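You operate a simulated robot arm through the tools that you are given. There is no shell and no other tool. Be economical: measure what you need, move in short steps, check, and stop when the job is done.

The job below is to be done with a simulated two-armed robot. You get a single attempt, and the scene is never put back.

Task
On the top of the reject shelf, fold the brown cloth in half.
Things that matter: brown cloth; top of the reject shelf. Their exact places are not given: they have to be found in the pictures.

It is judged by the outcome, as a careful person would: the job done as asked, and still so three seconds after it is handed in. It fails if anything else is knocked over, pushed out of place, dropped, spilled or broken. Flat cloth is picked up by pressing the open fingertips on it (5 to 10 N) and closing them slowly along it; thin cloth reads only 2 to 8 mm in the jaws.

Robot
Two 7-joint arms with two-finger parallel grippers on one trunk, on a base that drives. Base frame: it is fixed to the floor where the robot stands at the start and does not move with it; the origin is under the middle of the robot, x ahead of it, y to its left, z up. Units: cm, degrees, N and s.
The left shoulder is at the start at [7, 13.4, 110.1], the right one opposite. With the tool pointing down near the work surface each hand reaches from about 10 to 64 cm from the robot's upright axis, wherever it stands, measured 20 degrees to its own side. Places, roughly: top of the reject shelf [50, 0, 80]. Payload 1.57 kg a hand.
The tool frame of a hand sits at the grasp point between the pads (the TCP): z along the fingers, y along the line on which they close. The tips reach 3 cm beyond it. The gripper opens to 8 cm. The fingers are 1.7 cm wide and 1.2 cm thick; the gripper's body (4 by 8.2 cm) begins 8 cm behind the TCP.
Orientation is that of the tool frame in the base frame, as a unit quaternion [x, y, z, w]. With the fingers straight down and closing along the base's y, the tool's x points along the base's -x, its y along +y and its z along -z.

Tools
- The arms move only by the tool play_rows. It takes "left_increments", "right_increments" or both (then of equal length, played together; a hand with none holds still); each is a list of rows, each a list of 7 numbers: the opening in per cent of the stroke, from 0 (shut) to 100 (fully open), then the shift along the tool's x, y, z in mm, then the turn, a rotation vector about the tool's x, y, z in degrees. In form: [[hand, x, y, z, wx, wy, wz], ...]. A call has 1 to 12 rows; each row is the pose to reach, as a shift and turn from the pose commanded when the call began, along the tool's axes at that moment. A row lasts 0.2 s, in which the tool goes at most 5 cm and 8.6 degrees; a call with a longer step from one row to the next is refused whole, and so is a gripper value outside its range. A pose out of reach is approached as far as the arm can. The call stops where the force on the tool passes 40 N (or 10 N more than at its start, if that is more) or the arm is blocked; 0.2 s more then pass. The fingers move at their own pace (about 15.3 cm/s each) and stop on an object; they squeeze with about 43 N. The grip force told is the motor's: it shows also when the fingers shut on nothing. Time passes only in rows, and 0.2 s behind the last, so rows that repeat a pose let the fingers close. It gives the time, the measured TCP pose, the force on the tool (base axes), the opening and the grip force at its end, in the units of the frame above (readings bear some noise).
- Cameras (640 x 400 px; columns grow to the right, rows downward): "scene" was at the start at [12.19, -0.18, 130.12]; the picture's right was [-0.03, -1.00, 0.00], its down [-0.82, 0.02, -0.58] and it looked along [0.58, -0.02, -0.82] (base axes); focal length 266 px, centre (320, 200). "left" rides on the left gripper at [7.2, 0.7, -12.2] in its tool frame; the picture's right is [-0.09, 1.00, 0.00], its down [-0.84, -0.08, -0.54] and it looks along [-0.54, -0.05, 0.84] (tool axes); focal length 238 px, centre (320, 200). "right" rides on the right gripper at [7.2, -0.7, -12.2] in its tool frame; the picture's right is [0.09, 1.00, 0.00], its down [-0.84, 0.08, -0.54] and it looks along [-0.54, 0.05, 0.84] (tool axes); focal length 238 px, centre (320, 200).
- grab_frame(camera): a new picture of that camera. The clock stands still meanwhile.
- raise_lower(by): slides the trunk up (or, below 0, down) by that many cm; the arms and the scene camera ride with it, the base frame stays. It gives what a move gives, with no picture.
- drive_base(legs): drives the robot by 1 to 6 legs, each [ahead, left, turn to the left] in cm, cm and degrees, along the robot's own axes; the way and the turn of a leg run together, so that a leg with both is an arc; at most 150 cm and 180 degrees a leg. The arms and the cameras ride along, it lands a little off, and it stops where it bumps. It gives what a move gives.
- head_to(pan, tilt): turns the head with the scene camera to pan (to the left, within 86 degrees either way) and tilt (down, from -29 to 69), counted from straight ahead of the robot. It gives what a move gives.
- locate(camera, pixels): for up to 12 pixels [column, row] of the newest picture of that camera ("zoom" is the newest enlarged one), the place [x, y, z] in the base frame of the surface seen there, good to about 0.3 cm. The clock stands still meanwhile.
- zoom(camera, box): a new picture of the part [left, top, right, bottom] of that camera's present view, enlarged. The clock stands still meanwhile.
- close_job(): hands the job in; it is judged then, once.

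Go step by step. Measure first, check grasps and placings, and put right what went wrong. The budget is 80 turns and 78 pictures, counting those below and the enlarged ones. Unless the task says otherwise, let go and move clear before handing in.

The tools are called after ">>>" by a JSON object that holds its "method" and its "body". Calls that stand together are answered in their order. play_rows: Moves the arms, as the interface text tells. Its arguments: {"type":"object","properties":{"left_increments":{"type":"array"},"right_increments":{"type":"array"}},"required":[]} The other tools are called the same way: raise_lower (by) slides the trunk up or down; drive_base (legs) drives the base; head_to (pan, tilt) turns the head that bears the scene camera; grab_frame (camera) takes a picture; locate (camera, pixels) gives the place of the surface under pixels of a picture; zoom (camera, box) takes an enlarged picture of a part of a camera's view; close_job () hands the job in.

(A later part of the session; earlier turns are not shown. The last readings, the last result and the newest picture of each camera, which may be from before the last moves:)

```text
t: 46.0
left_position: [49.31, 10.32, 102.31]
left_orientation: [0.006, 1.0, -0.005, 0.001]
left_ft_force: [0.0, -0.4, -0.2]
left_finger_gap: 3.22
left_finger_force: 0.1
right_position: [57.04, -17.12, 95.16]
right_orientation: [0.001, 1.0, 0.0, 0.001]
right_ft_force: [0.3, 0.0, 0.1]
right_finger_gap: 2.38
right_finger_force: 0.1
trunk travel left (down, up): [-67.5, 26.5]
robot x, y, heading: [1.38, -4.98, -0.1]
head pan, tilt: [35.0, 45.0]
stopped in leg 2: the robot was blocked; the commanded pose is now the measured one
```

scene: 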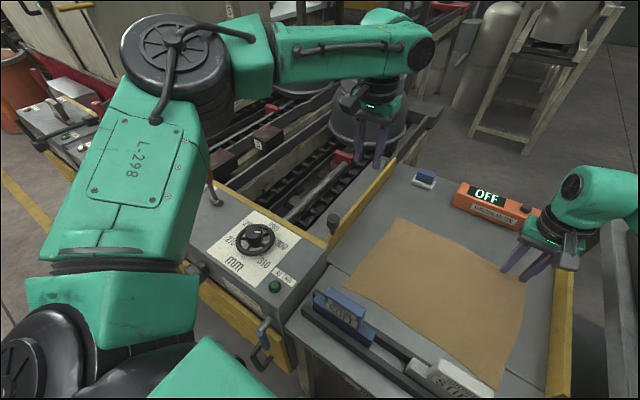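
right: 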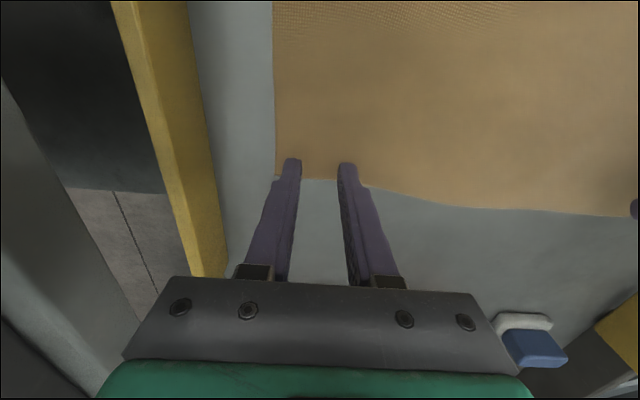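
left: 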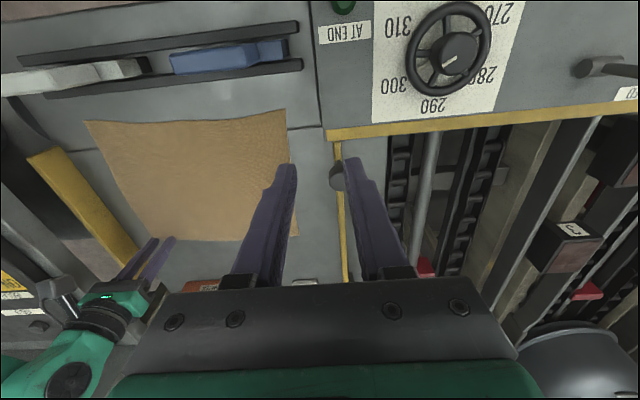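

The base met something after 1.4 cm forward. I'll back off a little and check that nothing moved.

>>> {"method": "drive_base", "body": {"legs": [[-0.4, 0, 0]]}}

>>> {"method": "head_to", "body": {"pan": 0, "tilt": 55}}

>>> {"method": "grab_frame", "body": {"camera": "scene"}}

>>> {"method": "locate", "body": {"camera": "scene", "pixels": [[320, 210], [300, 320], [330, 120]]}}

```text
t: 46.8
left_position: [48.85, 10.39, 102.28]
left_orientation: [0.006, 1.0, -0.005, 0.001]
left_ft_force: [1.1, 0.2, 0.1]
left_finger_gap: 3.19
left_finger_force: 0.0
right_position: [56.53, -17.28, 94.97]
right_orientation: [0.002, 1.0, 0.001, 0.0]
right_ft_force: [-0.1, 0.2, -0.6]
right_finger_gap: 2.41
right_finger_force: 0.1
trunk travel left (down, up): [-67.5, 26.5]
robot x, y, heading: [0.45, -4.99, -0.2]
head pan, tilt: [35.0, 45.0]
```

```text
t: 47.8
left_position: [48.75, 10.2, 102.41]
left_orientation: [0.005, 1.0, -0.005, 0.002]
left_ft_force: [0.1, -0.3, 1.2]
left_finger_gap: 3.2
left_finger_force: 0.1
right_position: [56.44, -17.27, 95.12]
right_orientation: [0.002, 1.0, 0.0, 0.0]
right_ft_force: [0.1, -0.2, 0.3]
right_finger_gap: 2.41
right_finger_force: 0.1
trunk travel left (down, up): [-67.5, 26.5]
robot x, y, heading: [0.74, -4.99, -0.3]
head pan, tilt: [0.0, 55.0]
```

```text
52 pictures are left
```

scene: 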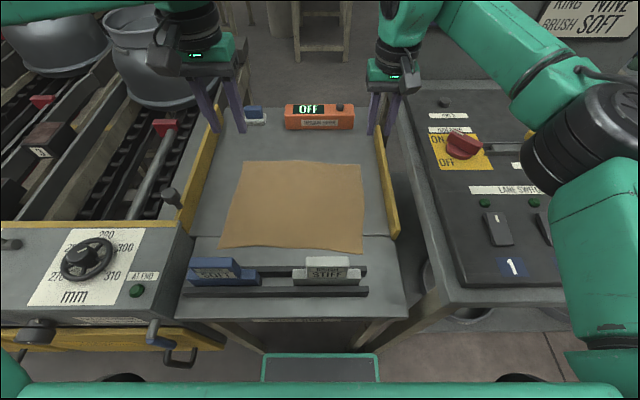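

```text
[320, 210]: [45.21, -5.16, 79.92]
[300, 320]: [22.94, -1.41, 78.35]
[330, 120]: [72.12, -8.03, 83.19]
```

Nothing was displaced. Now I'll take the left to hover over its far corner with a 25° tilt, and the right back over its own.

>>> {"method": "play_rows", "body": {"left_increments": [[30, -15, 2, 30, 0, -8, 0], [30, -30, 4, 60, 0, -16, 0], [30, -45, 7, 90, 0, -25, 0], [30, -60, 9, 120, 0, -25, 0], [30, -75, 11, 150, 0, -25, 0], [30, -88, 13, 174, 0, -25, 0], [30, -88, 13, 174, 0, -25, 0]], "right_increments": [[30, -3, 15, 10, 0, 0, 0], [30, -6, 35, 20, 0, 0, 0], [30, -11, 52, 30, 0, 0, 0], [30, -11, 52, 60, 0, 0, 0], [30, -11, 52, 90, 0, 0, 0], [30, -11, 52, 109, 0, 0, 0], [30, -11, 52, 109, 0, 0, 0]]}}

```text
refused: row 3 steps farther than a row can; nothing moved
```

>>> {"method": "play_rows", "body": {"left_increments": [[30, -15, 2, 30, 0, -8, 0], [30, -30, 4, 60, 0, -16, 0], [30, -45, 7, 90, 0, -22, 0], [30, -60, 9, 120, 0, -25, 0], [30, -75, 11, 150, 0, -25, 0], [30, -88, 13, 174, 0, -25, 0], [30, -88, 13, 174, 0, -25, 0]], "right_increments": [[30, -3, 15, 10, 0, 0, 0], [30, -6, 35, 20, 0, 0, 0], [30, -11, 52, 30, 0, 0, 0], [30, -11, 52, 60, 0, 0, 0], [30, -11, 52, 90, 0, 0, 0], [30, -11, 52, 109, 0, 0, 0], [30, -11, 52, 109, 0, 0, 0]]}}

```text
t: 49.4
left_position: [57.57, 11.13, 84.95]
left_orientation: [0.005, 0.976, -0.006, 0.218]
left_ft_force: [-1.3, 0.0, 0.2]
left_finger_gap: 2.39
left_finger_force: 0.1
right_position: [57.55, -12.15, 84.31]
right_orientation: [0.002, 1.0, 0.001, 0.001]
right_ft_force: [-0.2, -0.6, -1.2]
right_finger_gap: 2.4
right_finger_force: 0.1
trunk travel left (down, up): [-67.5, 26.5]
robot x, y, heading: [1.08, -5.17, -0.3]
head pan, tilt: [0.0, 55.0]
```

Both are in place at (57.6, 11.1) and (57.6, -12.2). I'll lower both gently to just touch.

>>> {"method": "play_rows", "body": {"left_increments": [[30, 4, 0, 9, 0, 0, 0], [30, 8, 0, 17, 0, 0, 0], [30, 9, 0, 19, 0, 0, 0], [30, 9, 0, 19, 0, 0, 0]], "right_increments": [[30, 0, 0, 6, 0, 0, 0], [30, 0, 0, 11, 0, 0, 0], [30, 0, 0, 13, 0, 0, 0], [30, 0, 0, 13, 0, 0, 0]]}}

>>> {"method": "zoom", "body": {"camera": "scene", "box": [200, 90, 420, 260]}}

```text
t: 50.4
left_position: [57.53, 11.06, 83.11]
left_orientation: [0.005, 0.976, -0.006, 0.219]
left_ft_force: [0.6, 0.1, 6.6]
left_finger_gap: 2.4
left_finger_force: 0.0
right_position: [57.47, -12.09, 82.98]
right_orientation: [0.001, 1.0, 0.001, 0.001]
right_ft_force: [0.8, -0.8, 3.0]
right_finger_gap: 2.4
right_finger_force: 0.1
trunk travel left (down, up): [-67.5, 26.5]
robot x, y, heading: [0.73, -4.82, -0.2]
head pan, tilt: [0.0, 55.0]
```

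```text
2.35 times, centred on (310, 175) of scene
```

zoom: 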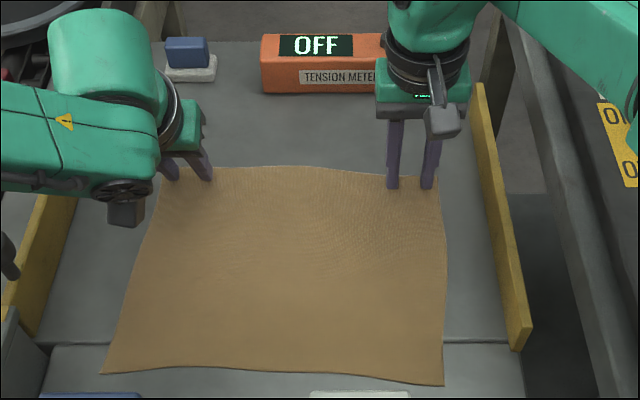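

Both are pressed on the cloth at its far corners (6.6 N left, 3 N right). I'll press the right 1 mm more and close both slowly.

>>> {"method": "play_rows", "body": {"left_increments": [[30, 0, 0, 0, 0, 0, 0], [26, 0, 0, 0, 0, 0, 0], [22, 0, 0, 0, 0, 0, 0], [18, 0, 0, 0, 0, 0, 0], [15, 0, 0, 0, 0, 0, 0], [12, 0, 0, 0, 0, 0, 0], [9, 0, 0, 0, 0, 0, 0], [6, 0, 0, 0, 0, 0, 0], [3, 0, 0, 0, 0, 0, 0], [0, 0, 0, 0, 0, 0, 0], [0, 0, 0, 0, 0, 0, 0], [0, 0, 0, 0, 0, 0, 0]], "right_increments": [[30, 0, 0, 1, 0, 0, 0], [26, 0, 0, 1.2, 0, 0, 0], [22, 0, 0, 1.2, 0, 0, 0], [18, 0, 0, 1.2, 0, 0, 0], [15, 0, 0, 1.2, 0, 0, 0], [12, 0, 0, 1.2, 0, 0, 0], [9, 0, 0, 1.2, 0, 0, 0], [6, 0, 0, 1.2, 0, 0, 0], [3, 0, 0, 1.2, 0, 0, 0], [0, 0, 0, 1.2, 0, 0, 0], [0, 0, 0, 1.2, 0, 0, 0], [0, 0, 0, 1.2, 0, 0, 0]]}}

>>> {"method": "zoom", "body": {"camera": "scene", "box": [200, 90, 420, 260]}}

```text
t: 53.0
left_position: [57.41, 11.14, 83.26]
left_orientation: [0.005, 0.976, -0.006, 0.22]
left_ft_force: [0.1, -4.2, 0.2]
left_finger_gap: 0.14
left_finger_force: 23.5
right_position: [57.28, -11.95, 83.05]
right_orientation: [0.002, 1.0, 0.001, 0.003]
right_ft_force: [1.9, 1.0, 21.8]
right_finger_gap: 0.0
right_finger_force: 21.5
trunk travel left (down, up): [-67.5, 26.5]
robot x, y, heading: [0.76, -5.1, -0.2]
head pan, tilt: [0.0, 55.0]
```

```text
2.35 times, centred on (310, 175) of scene
```

zoom: 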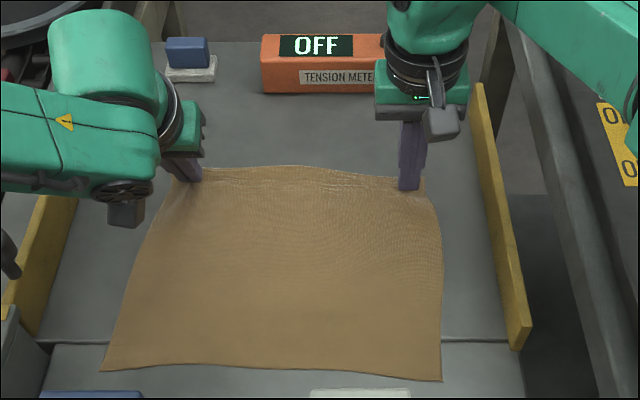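

The left jaw reads 1.4 mm (probably holding), the right 0.0 mm (probably missed, as it was pressed too hard). I'll lift both 2 cm and look.

>>> {"method": "play_rows", "body": {"left_increments": [[0, -4, 0, -9, 0, 0, 0], [0, -8, 0, -18, 0, 0, 0], [0, -8, 0, -18, 0, 0, 0]], "right_increments": [[0, 0, 0, -10, 0, 0, 0], [0, 0, 0, -20, 0, 0, 0], [0, 0, 0, -20, 0, 0, 0]]}}

>>> {"method": "zoom", "body": {"camera": "scene", "box": [200, 90, 420, 260]}}

```text
t: 53.8
left_position: [57.6, 11.24, 84.9]
left_orientation: [0.005, 0.976, -0.006, 0.217]
left_ft_force: [0.0, -1.2, -0.3]
left_finger_gap: 0.12
left_finger_force: 23.1
right_position: [57.59, -12.13, 84.87]
right_orientation: [0.002, 1.0, 0.0, 0.0]
right_ft_force: [-0.2, -0.2, 0.0]
right_finger_gap: 0.0
right_finger_force: 21.2
trunk travel left (down, up): [-67.5, 26.5]
robot x, y, heading: [0.99, -5.28, -0.1]
head pan, tilt: [0.0, 55.0]
```

```text
2.35 times, centred on (310, 175) of scene
```

zoom: 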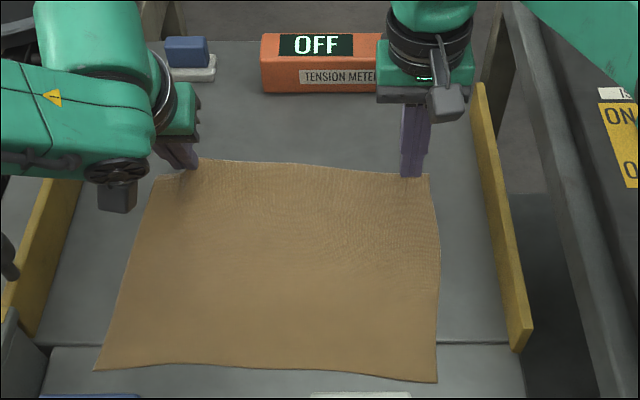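

The left holds the cloth (lifted peak at (190,165)); the right has missed. I'll open the right to 45 %, and measure its corner again.

>>> {"method": "play_rows", "body": {"right_increments": [[45, 0, 0, 0, 0, 0, 0], [45, 0, 0, 0, 0, 0, 0]]}}

>>> {"method": "grab_frame", "body": {"camera": "right"}}

```text
t: 54.4
left_position: [57.65, 11.09, 85.05]
left_orientation: [0.005, 0.976, -0.007, 0.218]
left_ft_force: [0.4, -0.5, 0.4]
left_finger_gap: 0.14
left_finger_force: 23.1
right_position: [57.59, -12.16, 84.78]
right_orientation: [0.002, 1.0, 0.001, 0.0]
right_ft_force: [-0.1, -0.8, -0.1]
right_finger_gap: 3.58
right_finger_force: 0.0
trunk travel left (down, up): [-67.5, 26.5]
robot x, y, heading: [0.86, -4.82, -0.5]
head pan, tilt: [0.0, 55.0]
```

```text
48 pictures are left
```

right: 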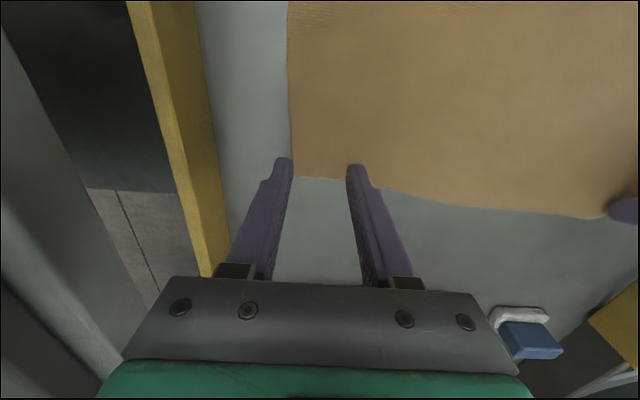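

>>> {"method": "locate", "body": {"camera": "right", "pixels": [[294, 173], [300, 173], [325, 175], [291, 120], [380, 187]]}}

```text
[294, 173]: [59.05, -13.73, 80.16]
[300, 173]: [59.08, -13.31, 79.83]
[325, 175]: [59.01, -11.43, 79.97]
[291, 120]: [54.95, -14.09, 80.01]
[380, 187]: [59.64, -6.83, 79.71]
```

The right corner is now at (59.1, -13.8). I'll shift the right hand 1.3 cm inward, set 35 %, and touch down lightly.

>>> {"method": "play_rows", "body": {"right_increments": [[35, 0, 7, 0, 0, 0, 0], [35, 0, 13, 5, 0, 0, 0], [35, 0, 13, 12, 0, 0, 0], [35, 0, 13, 17, 0, 0, 0], [35, 0, 13, 18.5, 0, 0, 0], [35, 0, 13, 18.5, 0, 0, 0]]}}

```text
t: 55.8
left_position: [57.52, 11.12, 85.05]
left_orientation: [0.006, 0.976, -0.007, 0.218]
left_ft_force: [-0.5, -0.5, -0.5]
left_finger_gap: 0.13
left_finger_force: 23.2
right_position: [57.56, -10.73, 83.13]
right_orientation: [0.001, 1.0, 0.0, 0.001]
right_ft_force: [2.3, -0.7, 7.9]
right_finger_gap: 2.81
right_finger_force: 0.7
trunk travel left (down, up): [-67.5, 26.5]
robot x, y, heading: [0.5, -5.01, -0.2]
head pan, tilt: [0.0, 55.0]
```

A force of 7.9 N is right for a pinch. I'll close slowly at this depth.

>>> {"method": "play_rows", "body": {"right_increments": [[32, 0, 0, 0, 0, 0, 0], [29, 0, 0, 0, 0, 0, 0], [26, 0, 0, 0, 0, 0, 0], [23, 0, 0, 0, 0, 0, 0], [20, 0, 0, 0, 0, 0, 0], [17, 0, 0, 0, 0, 0, 0], [14, 0, 0, 0, 0, 0, 0], [11, 0, 0, 0, 0, 0, 0], [8, 0, 0, 0, 0, 0, 0], [5, 0, 0, 0, 0, 0, 0], [2, 0, 0, 0, 0, 0, 0], [0, 0, 0, 0, 0, 0, 0]]}}

>>> {"method": "zoom", "body": {"camera": "scene", "box": [200, 90, 420, 260]}}

```text
t: 58.4
left_position: [57.44, 11.19, 85.03]
left_orientation: [0.006, 0.976, -0.007, 0.219]
left_ft_force: [-0.3, -6.2, -0.8]
left_finger_gap: 0.1
left_finger_force: 22.9
right_position: [57.5, -10.68, 83.01]
right_orientation: [0.002, 1.0, 0.001, 0.001]
right_ft_force: [0.4, 6.0, 10.8]
right_finger_gap: 0.23
right_finger_force: 24.4
trunk travel left (down, up): [-67.5, 26.5]
robot x, y, heading: [0.78, -4.77, -0.3]
head pan, tilt: [0.0, 55.0]
```

```text
2.35 times, centred on (310, 175) of scene
```

zoom: 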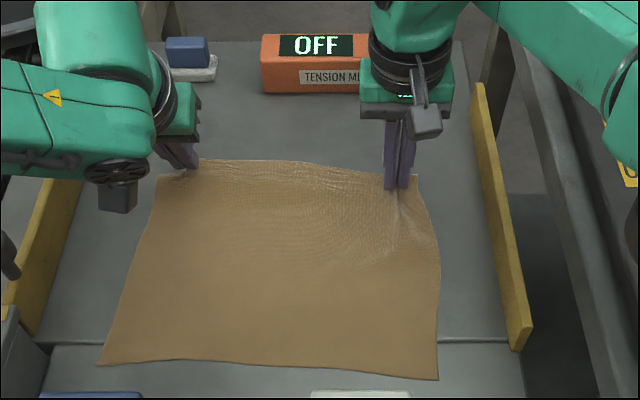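

The right now holds (2.3 mm), and the cloth is taut between the hands (±6 N). I'll ease the hands 4 mm towards each other, lift 4 cm, and check both grips.

>>> {"method": "play_rows", "body": {"left_increments": [[0, 0, -4, 0, 0, 0, 0], [0, -4, -4, -9, 0, 0, 0], [0, -8, -4, -18, 0, 0, 0], [0, -8, -4, -18, 0, 0, 0]], "right_increments": [[0, 0, 4, 0, 0, 0, 0], [0, 0, 4, -20, 0, 0, 0], [0, 0, 4, -40, 0, 0, 0], [0, 0, 4, -40, 0, 0, 0]]}}

>>> {"method": "grab_frame", "body": {"camera": "scene"}}

```text
t: 59.4
left_position: [57.56, 10.88, 86.97]
left_orientation: [0.005, 0.976, -0.006, 0.217]
left_ft_force: [-0.5, -0.6, 0.8]
left_finger_gap: 0.11
left_finger_force: 22.9
right_position: [57.63, -10.37, 87.08]
right_orientation: [0.002, 1.0, 0.0, 0.0]
right_ft_force: [0.8, -0.1, -0.4]
right_finger_gap: 0.22
right_finger_force: 23.8
trunk travel left (down, up): [-67.5, 26.5]
robot x, y, heading: [0.81, -4.83, -0.2]
head pan, tilt: [0.0, 55.0]
```

```text
46 pictures are left
```

scene: 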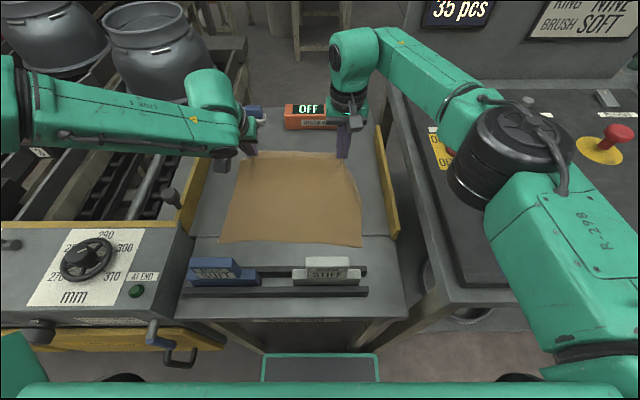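

Both corners are lifted. I'll measure the near edge before carrying, to get the release targets.

>>> {"method": "locate", "body": {"camera": "scene", "pixels": [[222, 240], [290, 239], [359, 245], [348, 238], [233, 238]]}}

>>> {"method": "zoom", "body": {"camera": "scene", "box": [190, 130, 410, 300]}}

```text
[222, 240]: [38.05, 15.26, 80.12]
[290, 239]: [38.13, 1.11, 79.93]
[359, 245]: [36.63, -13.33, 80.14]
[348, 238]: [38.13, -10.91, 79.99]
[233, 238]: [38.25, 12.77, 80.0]
```

```text
2.35 times, centred on (300, 215) of scene
```

zoom: 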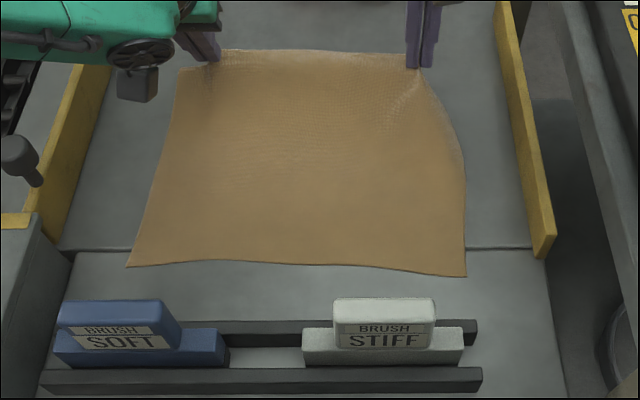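

The near edge lies at x≈36.5–38. I'll carry both far corners up over the fold line (x≈48) in an arc, bringing the left hand upright on the way, and stop at the top to check.

>>> {"method": "play_rows", "body": {"left_increments": [[0, 0.6, 0, -14.7, 0, 3, 0], [0, 3.1, 0, -29.8, 0, 6, 0], [0, 8.6, 0, -42.8, 0, 9, 0], [0, 16.7, 1, -54.7, 0, 12, 0], [0, 25.8, 1, -64.8, 0, 15, 0], [0, 36.2, 2, -74.4, 0, 18, 0], [0, 47, 2, -81.9, 0, 22, 0], [0, 59.1, 3, -87.5, 0, 25, 0], [0, 59.1, 3, -87.5, 0, 25, 0]], "right_increments": [[0, 6, 0, -12, 0, 0, 0], [0, 15, 0, -23, 0, 0, 0], [0, 26, 0, -33, 0, 0, 0], [0, 39, 0, -41, 0, 0, 0], [0, 53, 0, -46, 0, 0, 0], [0, 68, 0, -50, 0, 0, 0], [0, 83, 0, -51, 0, 0, 0], [0, 98, 0, -51, 0, 0, 0], [0, 98, 0, -51, 0, 0, 0]]}}

>>> {"method": "grab_frame", "body": {"camera": "scene"}}

```text
t: 61.4
left_position: [48.47, 11.2, 92.37]
left_orientation: [0.007, 1.0, -0.005, 0.001]
left_ft_force: [-0.7, -2.2, -0.1]
left_finger_gap: 0.1
left_finger_force: 22.8
right_position: [47.88, -10.29, 92.1]
right_orientation: [0.002, 1.0, 0.001, 0.001]
right_ft_force: [-0.4, 2.1, 0.4]
right_finger_gap: 0.21
right_finger_force: 24.1
trunk travel left (down, up): [-67.5, 26.5]
robot x, y, heading: [0.87, -4.78, -0.3]
head pan, tilt: [0.0, 55.0]
```

```text
44 pictures are left
```

scene: 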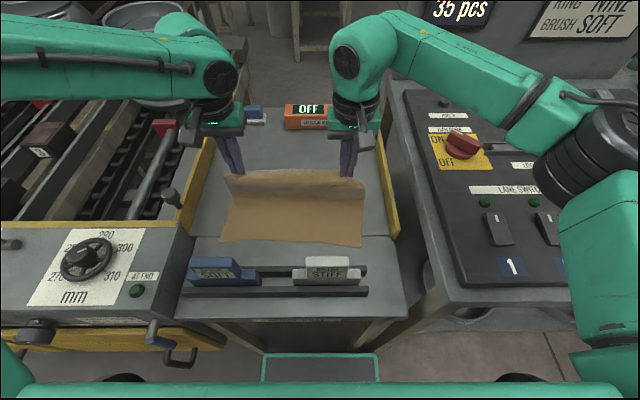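

The cloth has risen cleanly and the front part is undisturbed. I'll carry on down towards the near edge, tilting the tips towards me by 12° so the wrists stay clear of the brushes.

>>> {"method": "play_rows", "body": {"left_increments": [[0, 19, 1, 4, 0, 2, 0], [0, 38, 1, 14, 0, 4, 0], [0, 54, 2, 28, 0, 6, 0], [0, 68, 2, 44, 0, 8, 0], [0, 78, 3, 58, 0, 10, 0], [0, 84, 4, 68, 0, 12, 0], [0, 84, 4, 68, 0, 12, 0]], "right_increments": [[0, 21, 0, 1, 0, 2, 0], [0, 41, 0, 11, 0, 4, 0], [0, 58, 0, 25, 0, 6, 0], [0, 72, 0, 41, 0, 8, 0], [0, 82, 0, 55, 0, 10, 0], [0, 88, 0, 65, 0, 12, 0], [0, 88, 0, 65, 0, 12, 0]]}}

>>> {"method": "grab_frame", "body": {"camera": "scene"}}

>>> {"method": "grab_frame", "body": {"camera": "right"}}

```text
t: 63.0
left_position: [40.0, 11.55, 85.44]
left_orientation: [0.007, 0.995, -0.004, -0.103]
left_ft_force: [-0.2, -7.8, 0.3]
left_finger_gap: 0.12
left_finger_force: 23.1
right_position: [38.93, -10.47, 85.43]
right_orientation: [0.001, 0.994, 0.001, -0.105]
right_ft_force: [0.8, 6.7, 0.1]
right_finger_gap: 0.2
right_finger_force: 24.3
trunk travel left (down, up): [-67.5, 26.5]
robot x, y, heading: [0.7, -5.25, -0.4]
head pan, tilt: [0.0, 55.0]
```

```text
43 pictures are left
```

scene: 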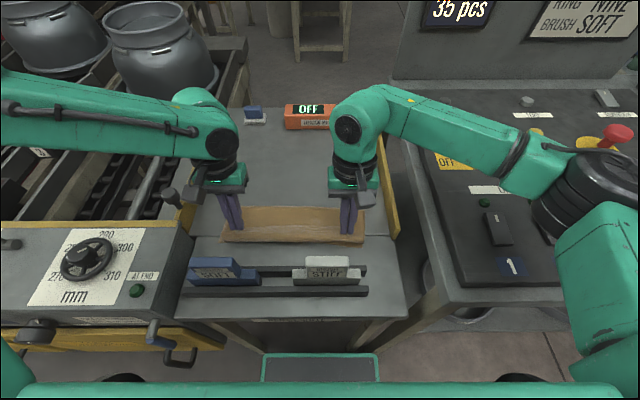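

```text
42 pictures are left
```

right: 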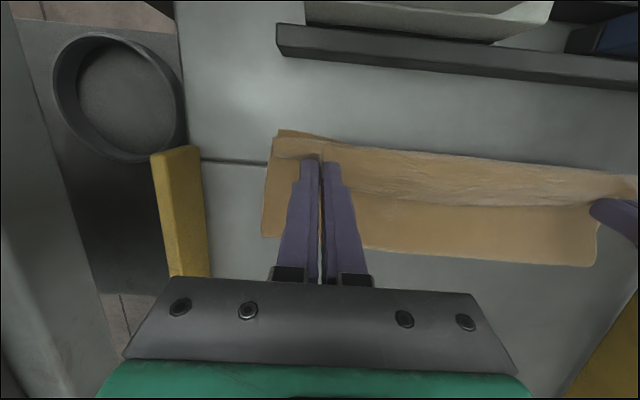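

The fold is almost closed; the cloth between the hands is taut (7 N), so I'll ease the left inward 4 mm. First a closer look at the edges.

>>> {"method": "zoom", "body": {"camera": "scene", "box": [200, 180, 390, 300]}}

>>> {"method": "grab_frame", "body": {"camera": "left"}}

```text
3.33 times, centred on (295, 240) of scene
```

zoom: 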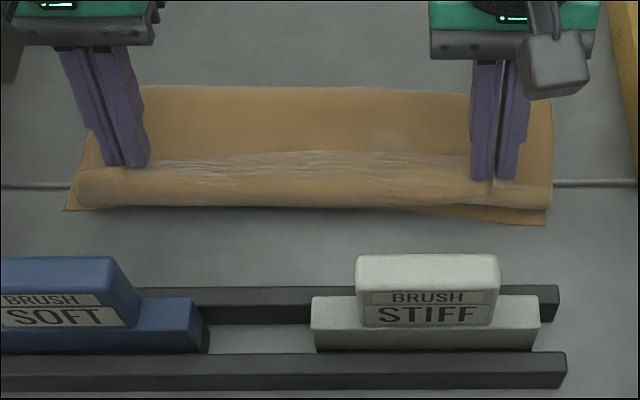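

```text
40 pictures are left
```

left: 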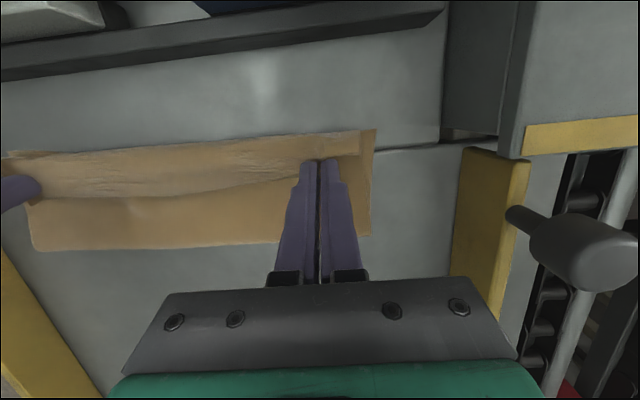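

Edges line up well with the bottom layer. I'll ease the tension and lower both by about 15 mm onto the lower layer.

>>> {"method": "play_rows", "body": {"left_increments": [[0, 0, -4, 5, 0, 0, 0], [0, 0, -4, 10, 0, 0, 0], [0, 0, -4, 15, 0, 0, 0], [0, 0, -4, 17, 0, 0, 0], [0, 0, -4, 17, 0, 0, 0]], "right_increments": [[0, 0, 3, 5, 0, 0, 0], [0, 0, 3, 10, 0, 0, 0], [0, 0, 3, 15, 0, 0, 0], [0, 0, 3, 17, 0, 0, 0], [0, 0, 3, 17, 0, 0, 0]]}}

>>> {"method": "zoom", "body": {"camera": "scene", "box": [200, 180, 390, 300]}}

```text
t: 64.2
left_position: [39.79, 11.28, 83.82]
left_orientation: [0.006, 0.995, -0.004, -0.102]
left_ft_force: [-0.7, -1.1, 0.0]
left_finger_gap: 0.11
left_finger_force: 23.1
right_position: [38.62, -10.02, 83.9]
right_orientation: [0.002, 0.994, 0.001, -0.105]
right_ft_force: [0.5, 0.4, 0.8]
right_finger_gap: 0.2
right_finger_force: 23.8
trunk travel left (down, up): [-67.5, 26.5]
robot x, y, heading: [0.62, -4.7, -0.4]
head pan, tilt: [0.0, 55.0]
```

```text
3.33 times, centred on (295, 240) of scene
```

zoom: 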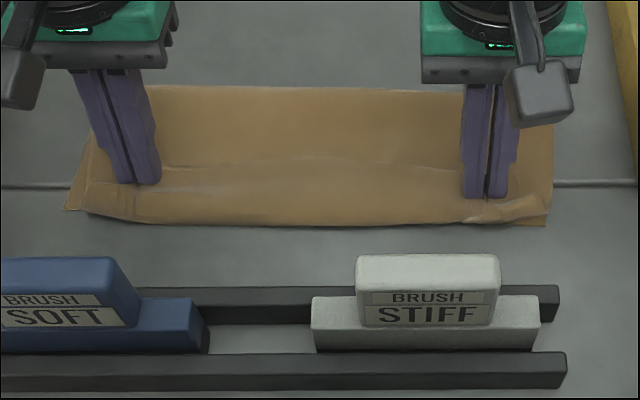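

The top edge overshoots the lower one slightly in the middle (row 226 against about 212). I'll shift both hands back 7 mm away from me before releasing.

>>> {"method": "play_rows", "body": {"left_increments": [[0, -4, 0, -1, 0, 0, 0], [0, -8, 0, -1, 0, 0, 0], [0, -8, 0, 2, 0, 0, 0], [0, -8, 0, 4, 0, 0, 0], [0, -8, 0, 4, 0, 0, 0]], "right_increments": [[0, -3, 0, -1, 0, 0, 0], [0, -6, 0, -1, 0, 0, 0], [0, -6, 0, 2, 0, 0, 0], [0, -6, 0, 4, 0, 0, 0], [0, -6, 0, 4, 0, 0, 0]]}}

>>> {"method": "zoom", "body": {"camera": "scene", "box": [200, 180, 390, 300]}}

```text
t: 65.4
left_position: [40.51, 11.29, 83.19]
left_orientation: [0.008, 0.995, -0.005, -0.102]
left_ft_force: [1.0, -0.3, 6.3]
left_finger_gap: 0.1
left_finger_force: 23.2
right_position: [38.94, -9.95, 83.4]
right_orientation: [0.002, 0.995, 0.002, -0.104]
right_ft_force: [0.3, 0.1, -0.1]
right_finger_gap: 0.23
right_finger_force: 24.0
trunk travel left (down, up): [-67.5, 26.5]
robot x, y, heading: [0.64, -4.84, -0.3]
head pan, tilt: [0.0, 55.0]
```

```text
3.33 times, centred on (295, 240) of scene
```

zoom: 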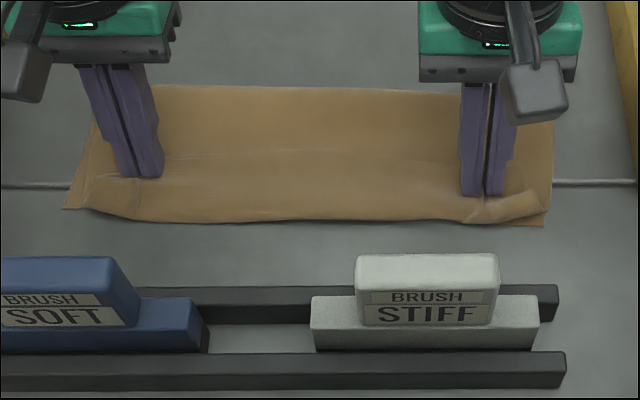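

The edges now match within under a centimetre. I'll open both slowly, which spreads the pinched cloth out, then lift straight up.

>>> {"method": "play_rows", "body": {"left_increments": [[5, 0, 0, -1, 0, 0, 0], [10, 0, 0, -1, 0, 0, 0], [17, 0, 0, -1, 0, 0, 0], [25, 0, 0, -1, 0, 0, 0], [30, 0, 0, -1, 0, 0, 0], [30, 3, 0, -15, 0, 0, 0], [30, 6, 0, -35, 0, 0, 0], [30, 10, 0, -60, 0, 0, 0], [30, -20, 0, -95, 0, 0, 0], [30, -20, 0, -95, 0, 0, 0]], "right_increments": [[5, 0, 0, 0, 0, 0, 0], [10, 0, 0, 0, 0, 0, 0], [17, 0, 0, 0, 0, 0, 0], [25, 0, 0, 0, 0, 0, 0], [30, 0, 0, 0, 0, 0, 0], [30, 3, 0, -15, 0, 0, 0], [30, 6, 0, -35, 0, 0, 0], [30, 10, 0, -60, 0, 0, 0], [30, -20, 0, -95, 0, 0, 0], [30, -20, 0, -95, 0, 0, 0]]}}

>>> {"method": "zoom", "body": {"camera": "scene", "box": [200, 180, 390, 300]}}

```text
t: 67.6
left_position: [44.44, 11.21, 92.14]
left_orientation: [0.007, 0.995, -0.005, -0.103]
left_ft_force: [0.7, 0.8, 0.0]
left_finger_gap: 2.38
left_finger_force: 0.1
right_position: [42.98, -10.19, 92.34]
right_orientation: [0.002, 0.995, 0.002, -0.103]
right_ft_force: [0.3, 0.1, 0.3]
right_finger_gap: 2.42
right_finger_force: 0.0
trunk travel left (down, up): [-67.5, 26.5]
robot x, y, heading: [0.41, -5.35, -0.3]
head pan, tilt: [0.0, 55.0]
```

```text
3.33 times, centred on (295, 240) of scene
```

zoom: 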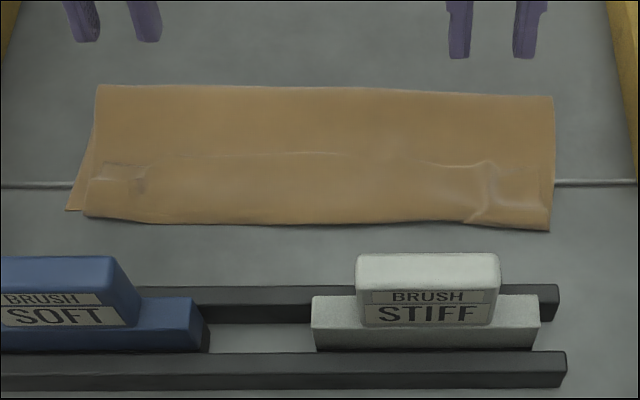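

The fold lies well, with only slight offsets at the left edge. I'll move the hands up and away, then check how flat it is.

>>> {"method": "play_rows", "body": {"left_increments": [[30, -5, 20, -40, 0, 0, 0], [30, -5, 40, -80, 0, -6, 0], [30, -5, 60, -110, 0, -12, 0], [30, -5, 60, -110, 0, -12, 0]], "right_increments": [[30, -5, -20, -40, 0, 0, 0], [30, -5, -40, -80, 0, -6, 0], [30, -5, -60, -110, 0, -12, 0], [30, -5, -60, -110, 0, -12, 0]]}}

>>> {"method": "grab_frame", "body": {"camera": "scene"}}

>>> {"method": "zoom", "body": {"camera": "scene", "box": [200, 180, 390, 300]}}

>>> {"method": "locate", "body": {"camera": "zoom", "pixels": [[100, 92], [320, 95], [545, 103], [320, 125], [320, 160], [320, 200], [485, 175], [75, 207], [95, 212], [320, 215], [540, 222], [110, 165]]}}

```text
t: 68.6
left_position: [47.3, 17.57, 102.46]
left_orientation: [0.007, 1.0, -0.005, 0.001]
left_ft_force: [0.4, -0.1, -0.8]
left_finger_gap: 2.39
left_finger_force: 0.1
right_position: [46.09, -16.1, 102.91]
right_orientation: [0.003, 1.0, 0.001, 0.0]
right_ft_force: [-0.8, 1.0, -0.1]
right_finger_gap: 2.41
right_finger_force: 0.0
trunk travel left (down, up): [-67.5, 26.5]
robot x, y, heading: [1.06, -4.95, -0.3]
head pan, tilt: [0.0, 55.0]
```

```text
36 pictures are left
```

scene: 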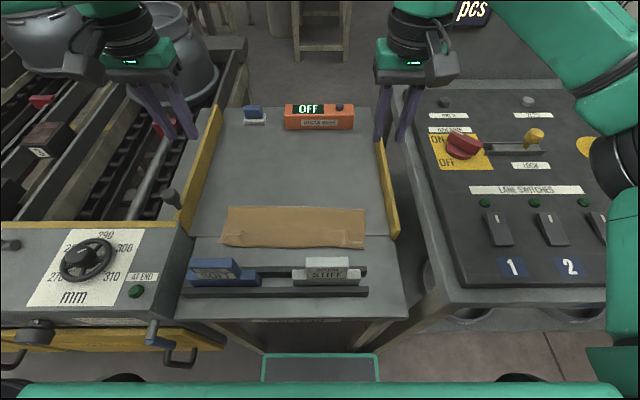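

```text
3.33 times, centred on (295, 240) of scene
```

zoom: 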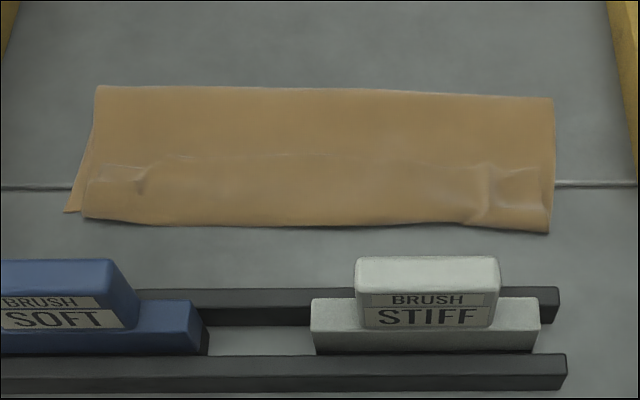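

```text
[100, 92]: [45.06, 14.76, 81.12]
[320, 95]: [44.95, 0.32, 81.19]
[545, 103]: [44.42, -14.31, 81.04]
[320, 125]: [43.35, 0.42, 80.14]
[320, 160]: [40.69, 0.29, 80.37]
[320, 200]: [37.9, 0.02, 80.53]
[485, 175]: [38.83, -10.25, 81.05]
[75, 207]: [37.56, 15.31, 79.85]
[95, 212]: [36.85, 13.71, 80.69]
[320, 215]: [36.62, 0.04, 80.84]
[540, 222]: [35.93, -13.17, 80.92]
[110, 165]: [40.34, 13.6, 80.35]
```

The folded piece measures only about 9.5 cm deep where I expected about 11.4, and a faint line runs along x≈40.5. I need to check whether the edge has turned back on itself.

>>> {"method": "zoom", "body": {"camera": "scene", "box": [210, 200, 300, 256]}}

>>> {"method": "zoom", "body": {"camera": "scene", "box": [285, 200, 375, 256]}}

>>> {"method": "grab_frame", "body": {"camera": "left"}}

```text
7.11 times, centred on (255, 228) of scene
```

zoom: 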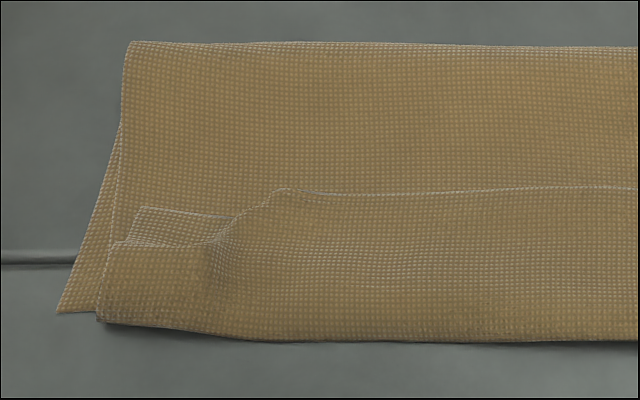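

```text
7.11 times, centred on (330, 228) of scene
```

zoom: 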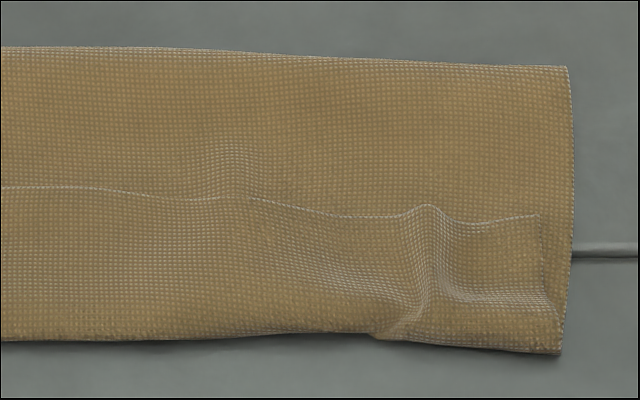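

```text
32 pictures are left
```

left: 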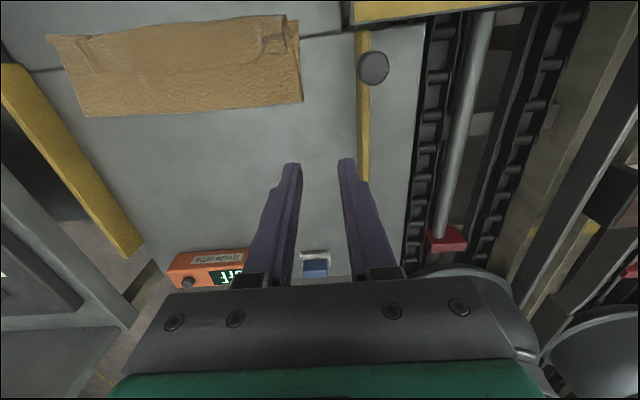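

The close-ups show it clearly: the last ~4.5 cm of the upper edge has turned back on top (free edge along row 190–210, at x≈40.5). I'll regrasp that edge at the two old pinch ridges, reopen the fold and lay it again more tautly. First I'll locate the ridges and the free edge.

>>> {"method": "locate", "body": {"camera": "scene", "pixels": [[241, 235], [246, 228], [231, 231], [255, 227], [345, 230], [345, 236], [359, 231], [330, 230], [225, 244], [362, 248], [290, 247], [218, 243]]}}

>>> {"method": "zoom", "body": {"camera": "right", "box": [240, 0, 640, 200]}}

```text
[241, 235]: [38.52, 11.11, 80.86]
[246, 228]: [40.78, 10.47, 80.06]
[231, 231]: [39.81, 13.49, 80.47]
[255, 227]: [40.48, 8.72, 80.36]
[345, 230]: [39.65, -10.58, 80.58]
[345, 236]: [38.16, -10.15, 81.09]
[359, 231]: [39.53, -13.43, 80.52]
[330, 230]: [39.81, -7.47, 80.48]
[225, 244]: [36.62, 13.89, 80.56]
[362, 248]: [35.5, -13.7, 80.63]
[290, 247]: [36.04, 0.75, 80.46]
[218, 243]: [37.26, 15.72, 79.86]
```

```text
1.60 times, centred on (440, 100) of right
```

zoom: 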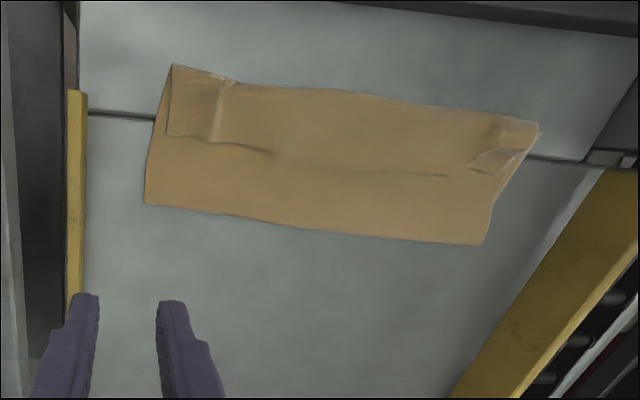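

The free edge lies at x≈40 with ridges at y≈10.6 (left) and y≈-10.4 (right). I'll go to hover above both with the 12° tilt that cleared the brushes before.

>>> {"method": "play_rows", "body": {"left_increments": [[30, 12, -12, 27, 0, 2, 0], [30, 24, -24, 55, 0, 4, 0], [30, 36, -36, 82, 0, 6, 0], [30, 48, -48, 110, 0, 8, 0], [30, 60, -60, 137, 0, 10, 0], [30, 73, -70, 164, 0, 12, 0], [30, 73, -70, 164, 0, 12, 0]], "right_increments": [[30, 11, 10, 28, 0, 2, 0], [30, 22, 20, 56, 0, 4, 0], [30, 33, 30, 84, 0, 6, 0], [30, 44, 40, 112, 0, 8, 0], [30, 55, 50, 140, 0, 10, 0], [30, 66, 58, 169, 0, 12, 0], [30, 66, 58, 169, 0, 12, 0]]}}

>>> {"method": "grab_frame", "body": {"camera": "left"}}

>>> {"method": "grab_frame", "body": {"camera": "right"}}

```text
t: 70.2
left_position: [39.76, 10.43, 86.48]
left_orientation: [0.007, 0.995, -0.004, -0.102]
left_ft_force: [0.6, -0.4, 0.5]
left_finger_gap: 2.43
left_finger_force: 0.1
right_position: [39.19, -10.09, 85.9]
right_orientation: [0.002, 0.995, 0.001, -0.104]
right_ft_force: [-0.2, 0.9, -0.3]
right_finger_gap: 2.39
right_finger_force: 0.0
trunk travel left (down, up): [-67.5, 26.5]
robot x, y, heading: [0.91, -5.22, -0.3]
head pan, tilt: [0.0, 55.0]
```

```text
30 pictures are left
```

left: 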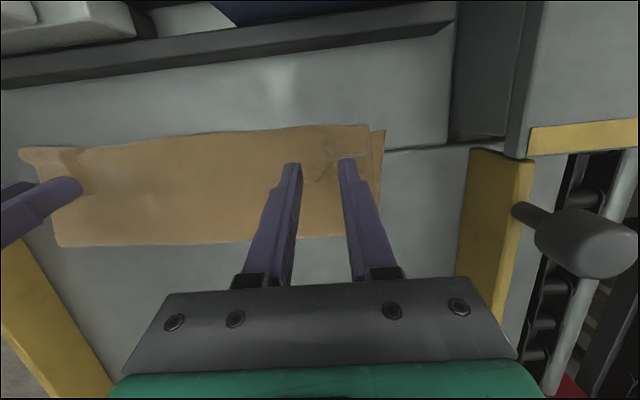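

```text
29 pictures are left
```

right: 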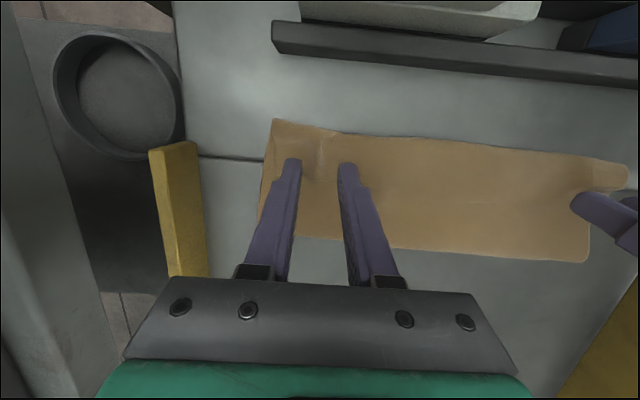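

Both ridges sit between the fingertips (right at (322,155), left at (325,168)). I'll lower gently to light contact.

>>> {"method": "play_rows", "body": {"left_increments": [[30, -2, 0, 10, 0, 0, 0], [30, -5, 0, 18, 0, 0, 0], [30, -5, 0, 22, 0, 0, 0], [30, -5, 0, 25, 0, 0, 0], [30, -5, 0, 25, 0, 0, 0]], "right_increments": [[30, -3, -1, 7, 0, 0, 0], [30, -6, -2, 13, 0, 0, 0], [30, -6, -2, 17, 0, 0, 0], [30, -6, -2, 20, 0, 0, 0], [30, -6, -2, 20, 0, 0, 0]]}}

```text
t: 71.4
left_position: [39.8, 10.41, 83.84]
left_orientation: [0.007, 0.995, -0.003, -0.103]
left_ft_force: [-0.5, 0.9, -0.1]
left_finger_gap: 2.39
left_finger_force: 0.0
right_position: [39.3, -10.35, 83.8]
right_orientation: [0.001, 0.995, 0.001, -0.104]
right_ft_force: [0.1, 0.1, 0.5]
right_finger_gap: 2.4
right_finger_force: 0.1
trunk travel left (down, up): [-67.5, 26.5]
robot x, y, heading: [0.47, -5.03, -0.5]
head pan, tilt: [0.0, 55.0]
```

There's no contact yet, so 5 mm further.

>>> {"method": "play_rows", "body": {"left_increments": [[30, -1, 0, 3, 0, 0, 0], [30, -1, 0, 5, 0, 0, 0], [30, -1, 0, 5, 0, 0, 0]], "right_increments": [[30, -1, 0, 3, 0, 0, 0], [30, -1, 0, 5, 0, 0, 0], [30, -1, 0, 5, 0, 0, 0]]}}

```text
t: 72.2
left_position: [39.76, 10.31, 83.31]
left_orientation: [0.007, 0.995, -0.004, -0.103]
left_ft_force: [0.1, -0.7, 0.5]
left_finger_gap: 2.41
left_finger_force: 0.0
right_position: [39.52, -10.37, 83.36]
right_orientation: [0.001, 0.994, 0.001, -0.105]
right_ft_force: [-0.1, 0.5, 0.7]
right_finger_gap: 2.42
right_finger_force: 0.1
trunk travel left (down, up): [-67.5, 26.5]
robot x, y, heading: [0.71, -4.92, -0.3]
head pan, tilt: [0.0, 55.0]
```

>>> {"method": "play_rows", "body": {"left_increments": [[30, 0, 0, 1, 0, 0, 0], [30, 0, 0, 2, 0, 0, 0], [30, 0, 0, 2, 0, 0, 0]], "right_increments": [[30, 0, 0, 1, 0, 0, 0], [30, 0, 0, 2, 0, 0, 0], [30, 0, 0, 2, 0, 0, 0]]}}

```text
t: 73.0
left_position: [39.71, 10.34, 83.29]
left_orientation: [0.007, 0.995, -0.005, -0.1]
left_ft_force: [1.3, 1.3, 9.8]
left_finger_gap: 2.4
left_finger_force: 0.3
right_position: [39.35, -10.43, 83.33]
right_orientation: [0.001, 0.995, 0.001, -0.103]
right_ft_force: [2.3, 0.8, 6.9]
right_finger_gap: 2.39
right_finger_force: 0.1
trunk travel left (down, up): [-67.5, 26.5]
robot x, y, heading: [0.92, -4.8, -0.3]
head pan, tilt: [0.0, 55.0]
```

The contact is 9.8 N and 6.9 N. I'll back the left off half a millimetre and close both slowly.

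>>> {"method": "play_rows", "body": {"left_increments": [[28, 0, 0, -0.6, 0, 0, 0], [25, 0, 0, -0.6, 0, 0, 0], [22, 0, 0, -0.6, 0, 0, 0], [19, 0, 0, -0.6, 0, 0, 0], [16, 0, 0, -0.6, 0, 0, 0], [13, 0, 0, -0.6, 0, 0, 0], [10, 0, 0, -0.6, 0, 0, 0], [7, 0, 0, -0.6, 0, 0, 0], [4, 0, 0, -0.6, 0, 0, 0], [2, 0, 0, -0.6, 0, 0, 0], [0, 0, 0, -0.6, 0, 0, 0], [0, 0, 0, -0.6, 0, 0, 0]], "right_increments": [[28, 0, 0, 0, 0, 0, 0], [25, 0, 0, 0, 0, 0, 0], [22, 0, 0, 0, 0, 0, 0], [19, 0, 0, 0, 0, 0, 0], [16, 0, 0, 0, 0, 0, 0], [13, 0, 0, 0, 0, 0, 0], [10, 0, 0, 0, 0, 0, 0], [7, 0, 0, 0, 0, 0, 0], [4, 0, 0, 0, 0, 0, 0], [2, 0, 0, 0, 0, 0, 0], [0, 0, 0, 0, 0, 0, 0], [0, 0, 0, 0, 0, 0, 0]]}}

>>> {"method": "zoom", "body": {"camera": "scene", "box": [200, 180, 390, 300]}}

```text
t: 75.6
left_position: [39.89, 10.26, 83.26]
left_orientation: [0.007, 0.995, -0.005, -0.102]
left_ft_force: [-0.6, -10.2, 6.4]
left_finger_gap: 0.23
left_finger_force: 23.8
right_position: [39.37, -10.36, 83.31]
right_orientation: [0.002, 0.994, 0.001, -0.105]
right_ft_force: [0.8, 10.6, 7.0]
right_finger_gap: 0.22
right_finger_force: 23.2
trunk travel left (down, up): [-67.5, 26.5]
robot x, y, heading: [0.73, -4.78, -0.4]
head pan, tilt: [0.0, 55.0]
```

```text
3.33 times, centred on (295, 240) of scene
```

zoom: 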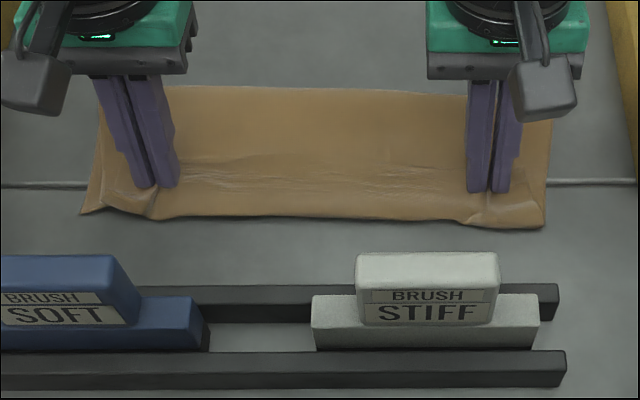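

Both hold single folds (2.2–2.3 mm). I'll ease the tension and lift 4 cm while moving slightly away, to see what comes up.

>>> {"method": "play_rows", "body": {"left_increments": [[0, 0, -5, 0, 0, 0, 0], [0, -4, -5, -15, 0, 0, 0], [0, -8, -5, -30, 0, 0, 0], [0, -11, -5, -43, 0, 0, 0], [0, -11, -5, -43, 0, 0, 0]], "right_increments": [[0, 0, 5, 0, 0, 0, 0], [0, -4, 5, -15, 0, 0, 0], [0, -8, 5, -30, 0, 0, 0], [0, -11, 5, -43, 0, 0, 0], [0, -11, 5, -43, 0, 0, 0]]}}

>>> {"method": "zoom", "body": {"camera": "scene", "box": [200, 150, 390, 270]}}

```text
t: 76.8
left_position: [41.8, 9.77, 87.36]
left_orientation: [0.008, 0.995, -0.004, -0.103]
left_ft_force: [0.0, 0.0, 0.3]
left_finger_gap: 0.21
left_finger_force: 23.8
right_position: [41.5, -9.91, 87.23]
right_orientation: [0.002, 0.995, 0.001, -0.104]
right_ft_force: [0.2, -0.5, -0.3]
right_finger_gap: 0.21
right_finger_force: 23.5
trunk travel left (down, up): [-67.5, 26.5]
robot x, y, heading: [0.71, -5.19, -0.4]
head pan, tilt: [0.0, 55.0]
```

```text
3.33 times, centred on (295, 210) of scene
```

zoom: 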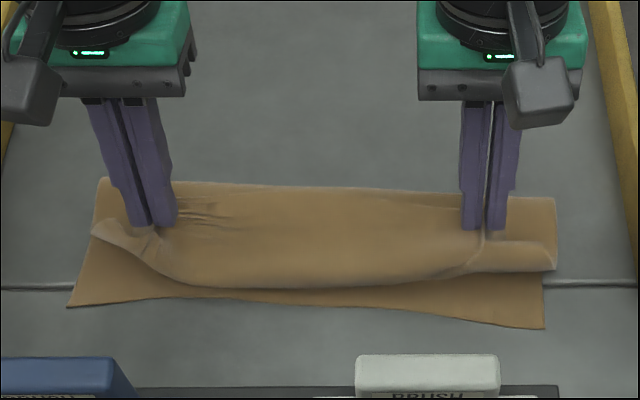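

Only the upper layer rises; the lower layer's near edge stays flat at rows 295–328. The loop hangs in front of the grip, so I'll go up and back over the fold line to pull it out.

>>> {"method": "play_rows", "body": {"left_increments": [[0, -7, 0, -20, 0, -2, 0], [0, -14, 0, -40, 0, -4, 0], [0, -29, 0, -52, 0, -6, 0], [0, -45, 0, -62, 0, -8, 0], [0, -62, 0, -66, 0, -10, 0], [0, -79, 0, -69, 0, -12, 0], [0, -79, 0, -69, 0, -12, 0]], "right_increments": [[0, -7, 0, -20, 0, -2, 0], [0, -14, 0, -40, 0, -4, 0], [0, -29, 0, -52, 0, -6, 0], [0, -45, 0, -62, 0, -8, 0], [0, -62, 0, -66, 0, -10, 0], [0, -79, 0, -69, 0, -12, 0], [0, -79, 0, -69, 0, -12, 0]]}}

>>> {"method": "zoom", "body": {"camera": "scene", "box": [190, 110, 400, 270]}}

```text
t: 78.4
left_position: [50.76, 9.73, 92.48]
left_orientation: [0.005, 1.0, -0.005, 0.001]
left_ft_force: [-0.9, -0.4, 0.2]
left_finger_gap: 0.23
left_finger_force: 24.0
right_position: [50.42, -9.92, 92.13]
right_orientation: [0.001, 1.0, 0.001, 0.001]
right_ft_force: [0.4, 0.8, -0.5]
right_finger_gap: 0.22
right_finger_force: 23.6
trunk travel left (down, up): [-67.5, 26.5]
robot x, y, heading: [0.54, -4.8, -0.2]
head pan, tilt: [0.0, 55.0]
```

```text
2.50 times, centred on (295, 190) of scene
```

zoom: 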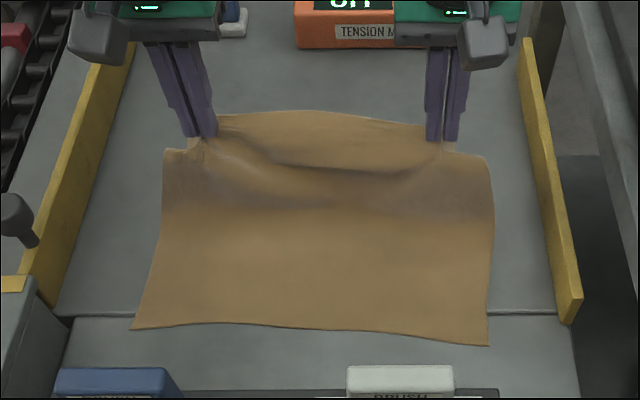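

Reopened, the picture shows a flap of a few centimetres hanging behind the fingers. My grip is too far inside the edge, and that's what turned back. The clean fix is to lay the cloth flat again and regrip right at the edge, so I'll carry both hands back to the far side.

>>> {"method": "play_rows", "body": {"left_increments": [[0, -20, 2, 5, 0, -5, 0], [0, -32, 4, 17, 0, -10, 0], [0, -44, 5, 36, 0, -16, 0], [0, -54, 6, 59, 0, -21, 0], [0, -58, 6, 78, 0, -25, 0], [0, -58, 6, 88, 0, -25, 0], [0, -58, 6, 88, 0, -25, 0]], "right_increments": [[0, -24, -2, 3, 0, 0, 0], [0, -39, -4, 15, 0, 0, 0], [0, -54, -5, 33, 0, 0, 0], [0, -65, -6, 53, 0, 0, 0], [0, -70, -6, 71, 0, 0, 0], [0, -70, -6, 80, 0, 0, 0], [0, -70, -6, 80, 0, 0, 0]]}}

>>> {"method": "zoom", "body": {"camera": "scene", "box": [190, 110, 400, 270]}}

```text
t: 80.0
left_position: [56.69, 10.25, 83.61]
left_orientation: [0.006, 0.976, -0.007, 0.218]
left_ft_force: [-1.1, -11.3, -0.6]
left_finger_gap: 0.21
left_finger_force: 24.0
right_position: [57.34, -10.71, 84.35]
right_orientation: [0.001, 1.0, 0.001, 0.0]
right_ft_force: [0.0, 11.5, -0.2]
right_finger_gap: 0.21
right_finger_force: 23.9
trunk travel left (down, up): [-67.5, 26.5]
robot x, y, heading: [0.94, -5.06, -0.4]
head pan, tilt: [0.0, 55.0]
```

```text
2.50 times, centred on (295, 190) of scene
```

zoom: 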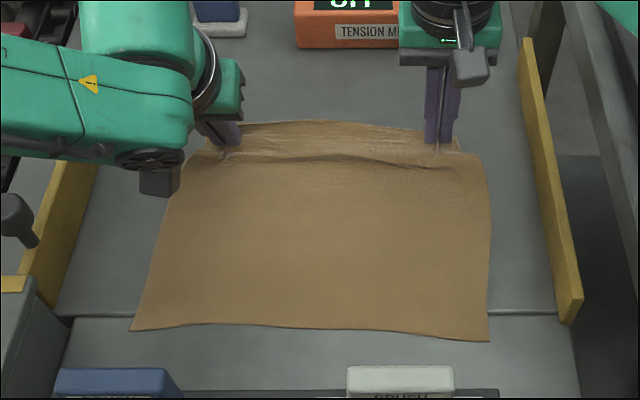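

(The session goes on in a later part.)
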